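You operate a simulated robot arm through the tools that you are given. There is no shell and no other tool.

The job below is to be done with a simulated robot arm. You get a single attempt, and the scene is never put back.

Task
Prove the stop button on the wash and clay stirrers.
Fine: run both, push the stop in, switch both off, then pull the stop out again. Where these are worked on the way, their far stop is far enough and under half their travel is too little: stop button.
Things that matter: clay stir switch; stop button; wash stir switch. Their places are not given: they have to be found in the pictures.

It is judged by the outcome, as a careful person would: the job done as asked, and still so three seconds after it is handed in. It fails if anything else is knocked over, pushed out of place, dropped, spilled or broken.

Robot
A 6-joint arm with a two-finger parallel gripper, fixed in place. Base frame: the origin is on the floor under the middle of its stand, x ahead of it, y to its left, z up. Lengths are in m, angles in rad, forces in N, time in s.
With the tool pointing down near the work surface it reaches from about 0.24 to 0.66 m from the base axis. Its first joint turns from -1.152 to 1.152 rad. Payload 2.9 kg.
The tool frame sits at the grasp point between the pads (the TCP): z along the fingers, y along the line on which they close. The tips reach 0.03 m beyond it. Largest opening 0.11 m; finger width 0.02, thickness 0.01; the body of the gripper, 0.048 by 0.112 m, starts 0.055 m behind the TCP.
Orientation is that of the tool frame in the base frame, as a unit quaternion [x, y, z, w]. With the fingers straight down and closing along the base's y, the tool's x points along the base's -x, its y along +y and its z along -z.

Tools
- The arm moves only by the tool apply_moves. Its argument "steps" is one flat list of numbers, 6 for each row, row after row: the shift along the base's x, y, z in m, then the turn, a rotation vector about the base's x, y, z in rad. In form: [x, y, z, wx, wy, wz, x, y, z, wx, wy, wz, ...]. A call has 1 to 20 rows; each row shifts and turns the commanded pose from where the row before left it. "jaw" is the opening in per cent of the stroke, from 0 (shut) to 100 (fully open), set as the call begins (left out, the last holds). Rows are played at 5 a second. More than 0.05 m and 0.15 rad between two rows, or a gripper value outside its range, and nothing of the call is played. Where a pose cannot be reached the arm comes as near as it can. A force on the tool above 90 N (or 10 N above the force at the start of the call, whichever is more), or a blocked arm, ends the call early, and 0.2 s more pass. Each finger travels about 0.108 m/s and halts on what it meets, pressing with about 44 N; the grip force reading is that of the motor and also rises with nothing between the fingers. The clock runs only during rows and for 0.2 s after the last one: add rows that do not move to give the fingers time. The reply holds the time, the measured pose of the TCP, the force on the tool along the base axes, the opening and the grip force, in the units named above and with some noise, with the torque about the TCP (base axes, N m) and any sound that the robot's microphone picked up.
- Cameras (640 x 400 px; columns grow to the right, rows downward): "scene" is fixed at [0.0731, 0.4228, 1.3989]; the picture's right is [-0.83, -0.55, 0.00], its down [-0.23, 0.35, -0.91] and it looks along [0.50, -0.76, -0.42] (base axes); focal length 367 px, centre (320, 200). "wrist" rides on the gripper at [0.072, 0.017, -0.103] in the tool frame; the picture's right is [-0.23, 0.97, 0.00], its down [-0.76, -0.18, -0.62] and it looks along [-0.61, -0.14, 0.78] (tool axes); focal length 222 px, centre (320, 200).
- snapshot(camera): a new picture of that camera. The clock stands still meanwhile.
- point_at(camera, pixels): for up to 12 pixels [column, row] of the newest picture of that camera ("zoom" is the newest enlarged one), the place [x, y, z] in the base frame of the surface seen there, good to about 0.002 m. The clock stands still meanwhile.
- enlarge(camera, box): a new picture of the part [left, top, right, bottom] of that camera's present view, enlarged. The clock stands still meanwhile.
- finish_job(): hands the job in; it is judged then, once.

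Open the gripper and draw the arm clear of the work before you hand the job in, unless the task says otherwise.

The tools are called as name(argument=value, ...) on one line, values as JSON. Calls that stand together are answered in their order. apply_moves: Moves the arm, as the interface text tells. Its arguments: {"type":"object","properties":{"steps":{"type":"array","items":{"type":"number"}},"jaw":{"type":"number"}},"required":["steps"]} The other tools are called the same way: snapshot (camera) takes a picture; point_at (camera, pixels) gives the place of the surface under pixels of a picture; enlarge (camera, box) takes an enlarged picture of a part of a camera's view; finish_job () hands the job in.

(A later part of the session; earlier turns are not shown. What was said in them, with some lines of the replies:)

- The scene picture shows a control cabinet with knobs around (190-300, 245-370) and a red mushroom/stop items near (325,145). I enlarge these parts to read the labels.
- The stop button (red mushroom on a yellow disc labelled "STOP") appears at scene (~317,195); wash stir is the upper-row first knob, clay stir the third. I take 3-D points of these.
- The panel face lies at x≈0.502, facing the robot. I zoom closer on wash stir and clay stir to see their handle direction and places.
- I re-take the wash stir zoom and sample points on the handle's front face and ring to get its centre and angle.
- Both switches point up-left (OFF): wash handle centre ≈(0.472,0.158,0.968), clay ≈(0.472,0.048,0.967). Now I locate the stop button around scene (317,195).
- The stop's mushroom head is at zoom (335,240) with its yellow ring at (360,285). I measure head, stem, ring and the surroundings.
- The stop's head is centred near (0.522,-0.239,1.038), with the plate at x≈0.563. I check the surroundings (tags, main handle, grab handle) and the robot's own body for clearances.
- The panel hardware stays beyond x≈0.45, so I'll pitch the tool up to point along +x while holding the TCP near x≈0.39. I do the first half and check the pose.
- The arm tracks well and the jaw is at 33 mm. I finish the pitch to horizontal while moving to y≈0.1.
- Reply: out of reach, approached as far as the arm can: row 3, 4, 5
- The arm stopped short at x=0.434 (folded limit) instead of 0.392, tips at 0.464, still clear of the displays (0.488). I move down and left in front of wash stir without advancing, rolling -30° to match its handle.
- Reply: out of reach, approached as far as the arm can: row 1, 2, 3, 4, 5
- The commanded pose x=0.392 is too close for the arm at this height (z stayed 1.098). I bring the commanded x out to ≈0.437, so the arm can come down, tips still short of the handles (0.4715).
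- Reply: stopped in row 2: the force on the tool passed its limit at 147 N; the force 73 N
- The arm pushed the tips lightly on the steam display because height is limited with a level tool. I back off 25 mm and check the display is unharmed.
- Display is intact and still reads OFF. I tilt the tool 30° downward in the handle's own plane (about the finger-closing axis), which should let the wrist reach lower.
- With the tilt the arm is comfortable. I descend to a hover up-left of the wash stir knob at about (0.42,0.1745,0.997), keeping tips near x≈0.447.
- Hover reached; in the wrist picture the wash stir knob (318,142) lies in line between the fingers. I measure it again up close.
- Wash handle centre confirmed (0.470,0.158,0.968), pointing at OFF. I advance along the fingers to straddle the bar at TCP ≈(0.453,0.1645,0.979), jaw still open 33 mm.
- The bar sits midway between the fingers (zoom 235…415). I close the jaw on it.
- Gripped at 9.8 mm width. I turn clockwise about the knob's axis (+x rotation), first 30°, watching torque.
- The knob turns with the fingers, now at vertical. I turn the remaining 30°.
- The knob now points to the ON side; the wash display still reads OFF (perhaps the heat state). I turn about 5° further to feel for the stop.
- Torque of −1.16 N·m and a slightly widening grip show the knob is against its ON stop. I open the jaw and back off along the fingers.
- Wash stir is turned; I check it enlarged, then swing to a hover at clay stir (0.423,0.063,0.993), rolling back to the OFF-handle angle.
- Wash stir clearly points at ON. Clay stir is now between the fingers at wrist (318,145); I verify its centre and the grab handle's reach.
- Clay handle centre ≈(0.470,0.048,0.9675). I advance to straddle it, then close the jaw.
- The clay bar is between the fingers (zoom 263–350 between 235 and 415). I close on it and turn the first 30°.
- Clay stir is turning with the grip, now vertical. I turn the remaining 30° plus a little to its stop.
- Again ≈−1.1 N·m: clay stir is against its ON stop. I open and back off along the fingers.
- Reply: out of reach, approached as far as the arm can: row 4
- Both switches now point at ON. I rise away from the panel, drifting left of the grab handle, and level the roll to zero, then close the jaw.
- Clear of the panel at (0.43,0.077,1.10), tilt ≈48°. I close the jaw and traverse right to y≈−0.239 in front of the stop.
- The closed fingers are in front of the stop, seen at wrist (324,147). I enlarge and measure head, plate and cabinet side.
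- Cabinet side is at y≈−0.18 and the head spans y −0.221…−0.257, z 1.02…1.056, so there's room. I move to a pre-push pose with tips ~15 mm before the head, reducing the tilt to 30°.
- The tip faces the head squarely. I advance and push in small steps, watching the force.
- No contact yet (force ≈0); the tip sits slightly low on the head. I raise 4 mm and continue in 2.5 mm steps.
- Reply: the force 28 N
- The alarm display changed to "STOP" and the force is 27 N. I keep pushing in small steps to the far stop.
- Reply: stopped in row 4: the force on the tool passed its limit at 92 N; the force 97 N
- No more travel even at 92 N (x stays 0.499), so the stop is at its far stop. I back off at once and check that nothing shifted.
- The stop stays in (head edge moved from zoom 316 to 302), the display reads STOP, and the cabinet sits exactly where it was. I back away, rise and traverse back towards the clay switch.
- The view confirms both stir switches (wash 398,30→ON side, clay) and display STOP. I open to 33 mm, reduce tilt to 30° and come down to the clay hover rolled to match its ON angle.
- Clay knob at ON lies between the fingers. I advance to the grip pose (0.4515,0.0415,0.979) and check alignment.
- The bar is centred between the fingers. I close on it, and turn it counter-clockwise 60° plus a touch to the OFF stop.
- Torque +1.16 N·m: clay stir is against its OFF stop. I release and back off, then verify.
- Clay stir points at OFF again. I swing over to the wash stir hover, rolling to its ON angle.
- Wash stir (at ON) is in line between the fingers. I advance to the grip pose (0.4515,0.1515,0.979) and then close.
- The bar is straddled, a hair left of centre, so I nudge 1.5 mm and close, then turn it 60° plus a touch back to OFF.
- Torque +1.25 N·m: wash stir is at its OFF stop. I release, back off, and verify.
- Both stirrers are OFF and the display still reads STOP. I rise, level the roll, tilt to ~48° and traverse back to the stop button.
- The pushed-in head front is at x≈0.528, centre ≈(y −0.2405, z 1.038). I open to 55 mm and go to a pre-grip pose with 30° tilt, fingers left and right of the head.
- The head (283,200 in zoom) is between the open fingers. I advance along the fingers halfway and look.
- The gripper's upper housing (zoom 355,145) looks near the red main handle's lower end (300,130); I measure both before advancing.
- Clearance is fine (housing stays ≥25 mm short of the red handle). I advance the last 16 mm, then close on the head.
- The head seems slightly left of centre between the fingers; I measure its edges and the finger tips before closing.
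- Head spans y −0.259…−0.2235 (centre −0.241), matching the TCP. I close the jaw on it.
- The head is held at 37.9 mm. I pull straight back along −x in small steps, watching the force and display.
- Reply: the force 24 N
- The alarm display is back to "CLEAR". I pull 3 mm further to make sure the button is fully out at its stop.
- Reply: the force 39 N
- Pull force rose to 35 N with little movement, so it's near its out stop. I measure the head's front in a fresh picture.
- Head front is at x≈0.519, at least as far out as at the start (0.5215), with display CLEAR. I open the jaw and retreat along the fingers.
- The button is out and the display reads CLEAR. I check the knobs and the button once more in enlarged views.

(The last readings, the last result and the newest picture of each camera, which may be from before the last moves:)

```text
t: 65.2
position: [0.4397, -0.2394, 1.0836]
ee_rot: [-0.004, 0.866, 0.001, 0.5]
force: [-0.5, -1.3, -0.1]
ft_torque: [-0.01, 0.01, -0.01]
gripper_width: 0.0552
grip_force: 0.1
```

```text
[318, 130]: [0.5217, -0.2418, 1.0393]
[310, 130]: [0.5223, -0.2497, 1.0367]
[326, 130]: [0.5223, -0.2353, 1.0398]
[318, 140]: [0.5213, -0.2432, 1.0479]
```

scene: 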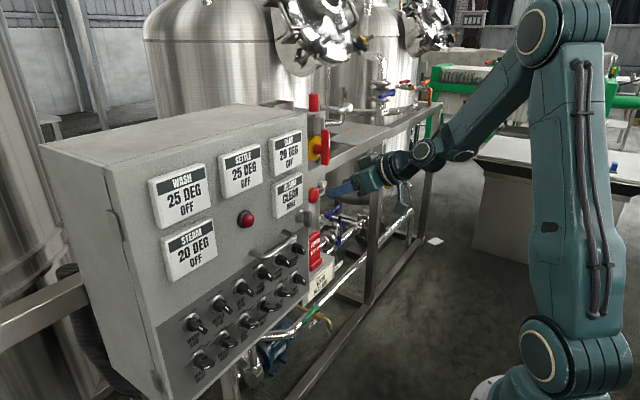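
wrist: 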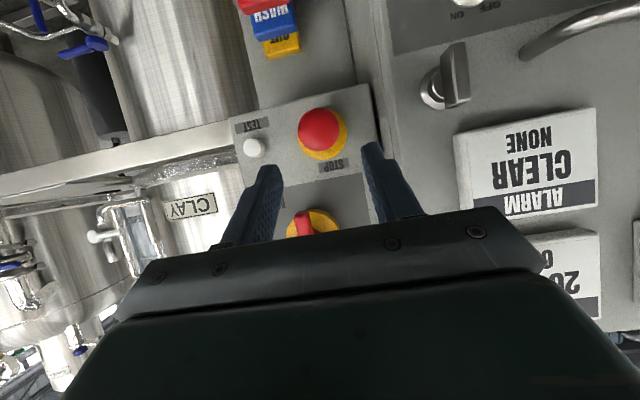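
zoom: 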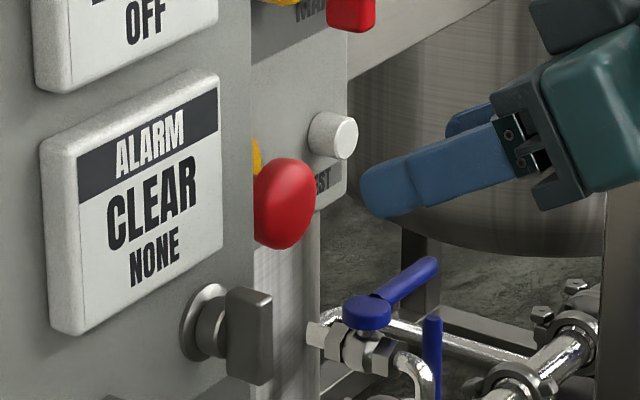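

The picture equals the start: both stir switches OFF, stop out (front x≈0.522), CLEAR. I draw the arm up and back with the gripper open.

apply_moves(steps=[-0.01, 0.005, 0.02, 0, 0.08, 0, -0.01, 0.01, 0.022, 0, 0.13, 0, -0.01, 0.012, 0.022, 0, 0.13, 0, -0.01, 0.012, 0.022, 0, 0.13, 0, -0.01, 0.014, 0.022, 0, 0.13, 0, -0.012, 0.014, 0.022, 0, 0.13, 0, -0.012, 0.014, 0.022, 0, 0.13, 0, -0.012, 0.014, 0.022, 0, 0.13, 0, -0.012, 0.014, 0.0, 0, 0.057, 0, 0, 0, 0, 0, 0, 0], jaw=100)

snapshot(camera="scene")

enlarge(camera="scene", box=[150, 230, 340, 390])

```text
t: 67.4
position: [0.3528, -0.1393, 1.2524]
ee_rot: [-0.003, 1.0, -0.001, 0.012]
force: [-0.1, 0.0, -0.5]
ft_torque: [0.02, -0.01, 0.03]
gripper_width: 0.11
grip_force: 0.0
out of reach, approached as far as the arm can: row 8, 9
```

```text
taken
```

scene: 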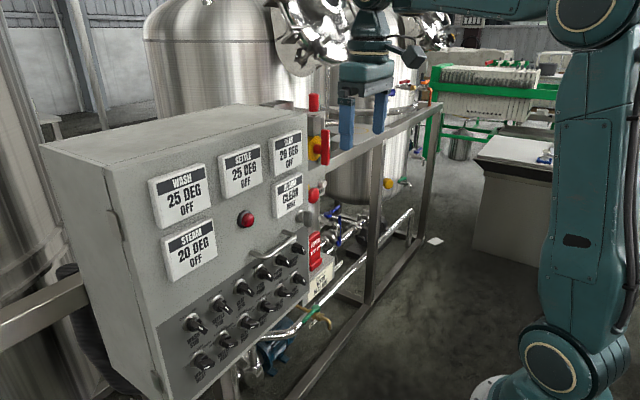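

```text
2.50 times, centred on (245, 310) of scene
```

zoom: 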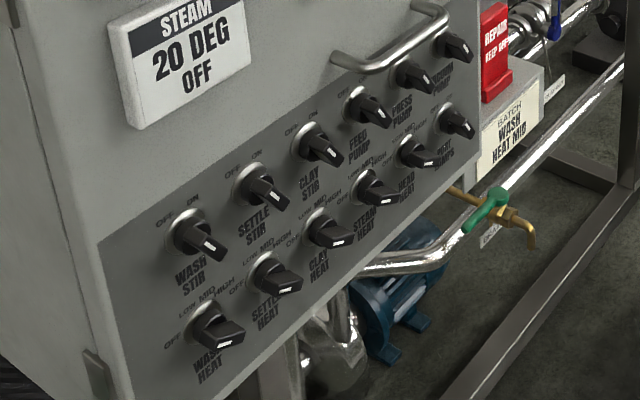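

The arm is clear with the gripper open. Wash and clay stir are OFF, the stop is out, and all other items look as at the start, so I hand the job in.

finish_job()

```text
The job is handed in.
```

The stop button was run through the full sequence, and everything ended back as it started: both stirrers off and the stop out.

- **Running both:** I turned the wash and clay stir switches to ON. Both reached their end stops.
- **Stop pushed in:** The button went about 6.5 mm to its far stop. The alarm display changed to "STOP" and stayed there after I let go.
- **Switched off:** With the stop still in, I turned both switches back to OFF, again to their end stops.
- **Stop pulled out:** The button is fully out again, its front back where it was at the start. The alarm display reads "CLEAR".

I could not see the stirrers themselves turn or halt. The wash and clay displays read "OFF" whenever I could see them, even with the switches at ON. The evidence that the stop works is the alarm display and the switch positions.

Early on, the fingertips pressed against the steam display with a peak of 147 N. It shows no mark or movement in the later pictures. The cabinet flexed about 1 mm while I pushed the stop hard and sprang back to its place.

The arm is drawn clear of the panel with the gripper open.
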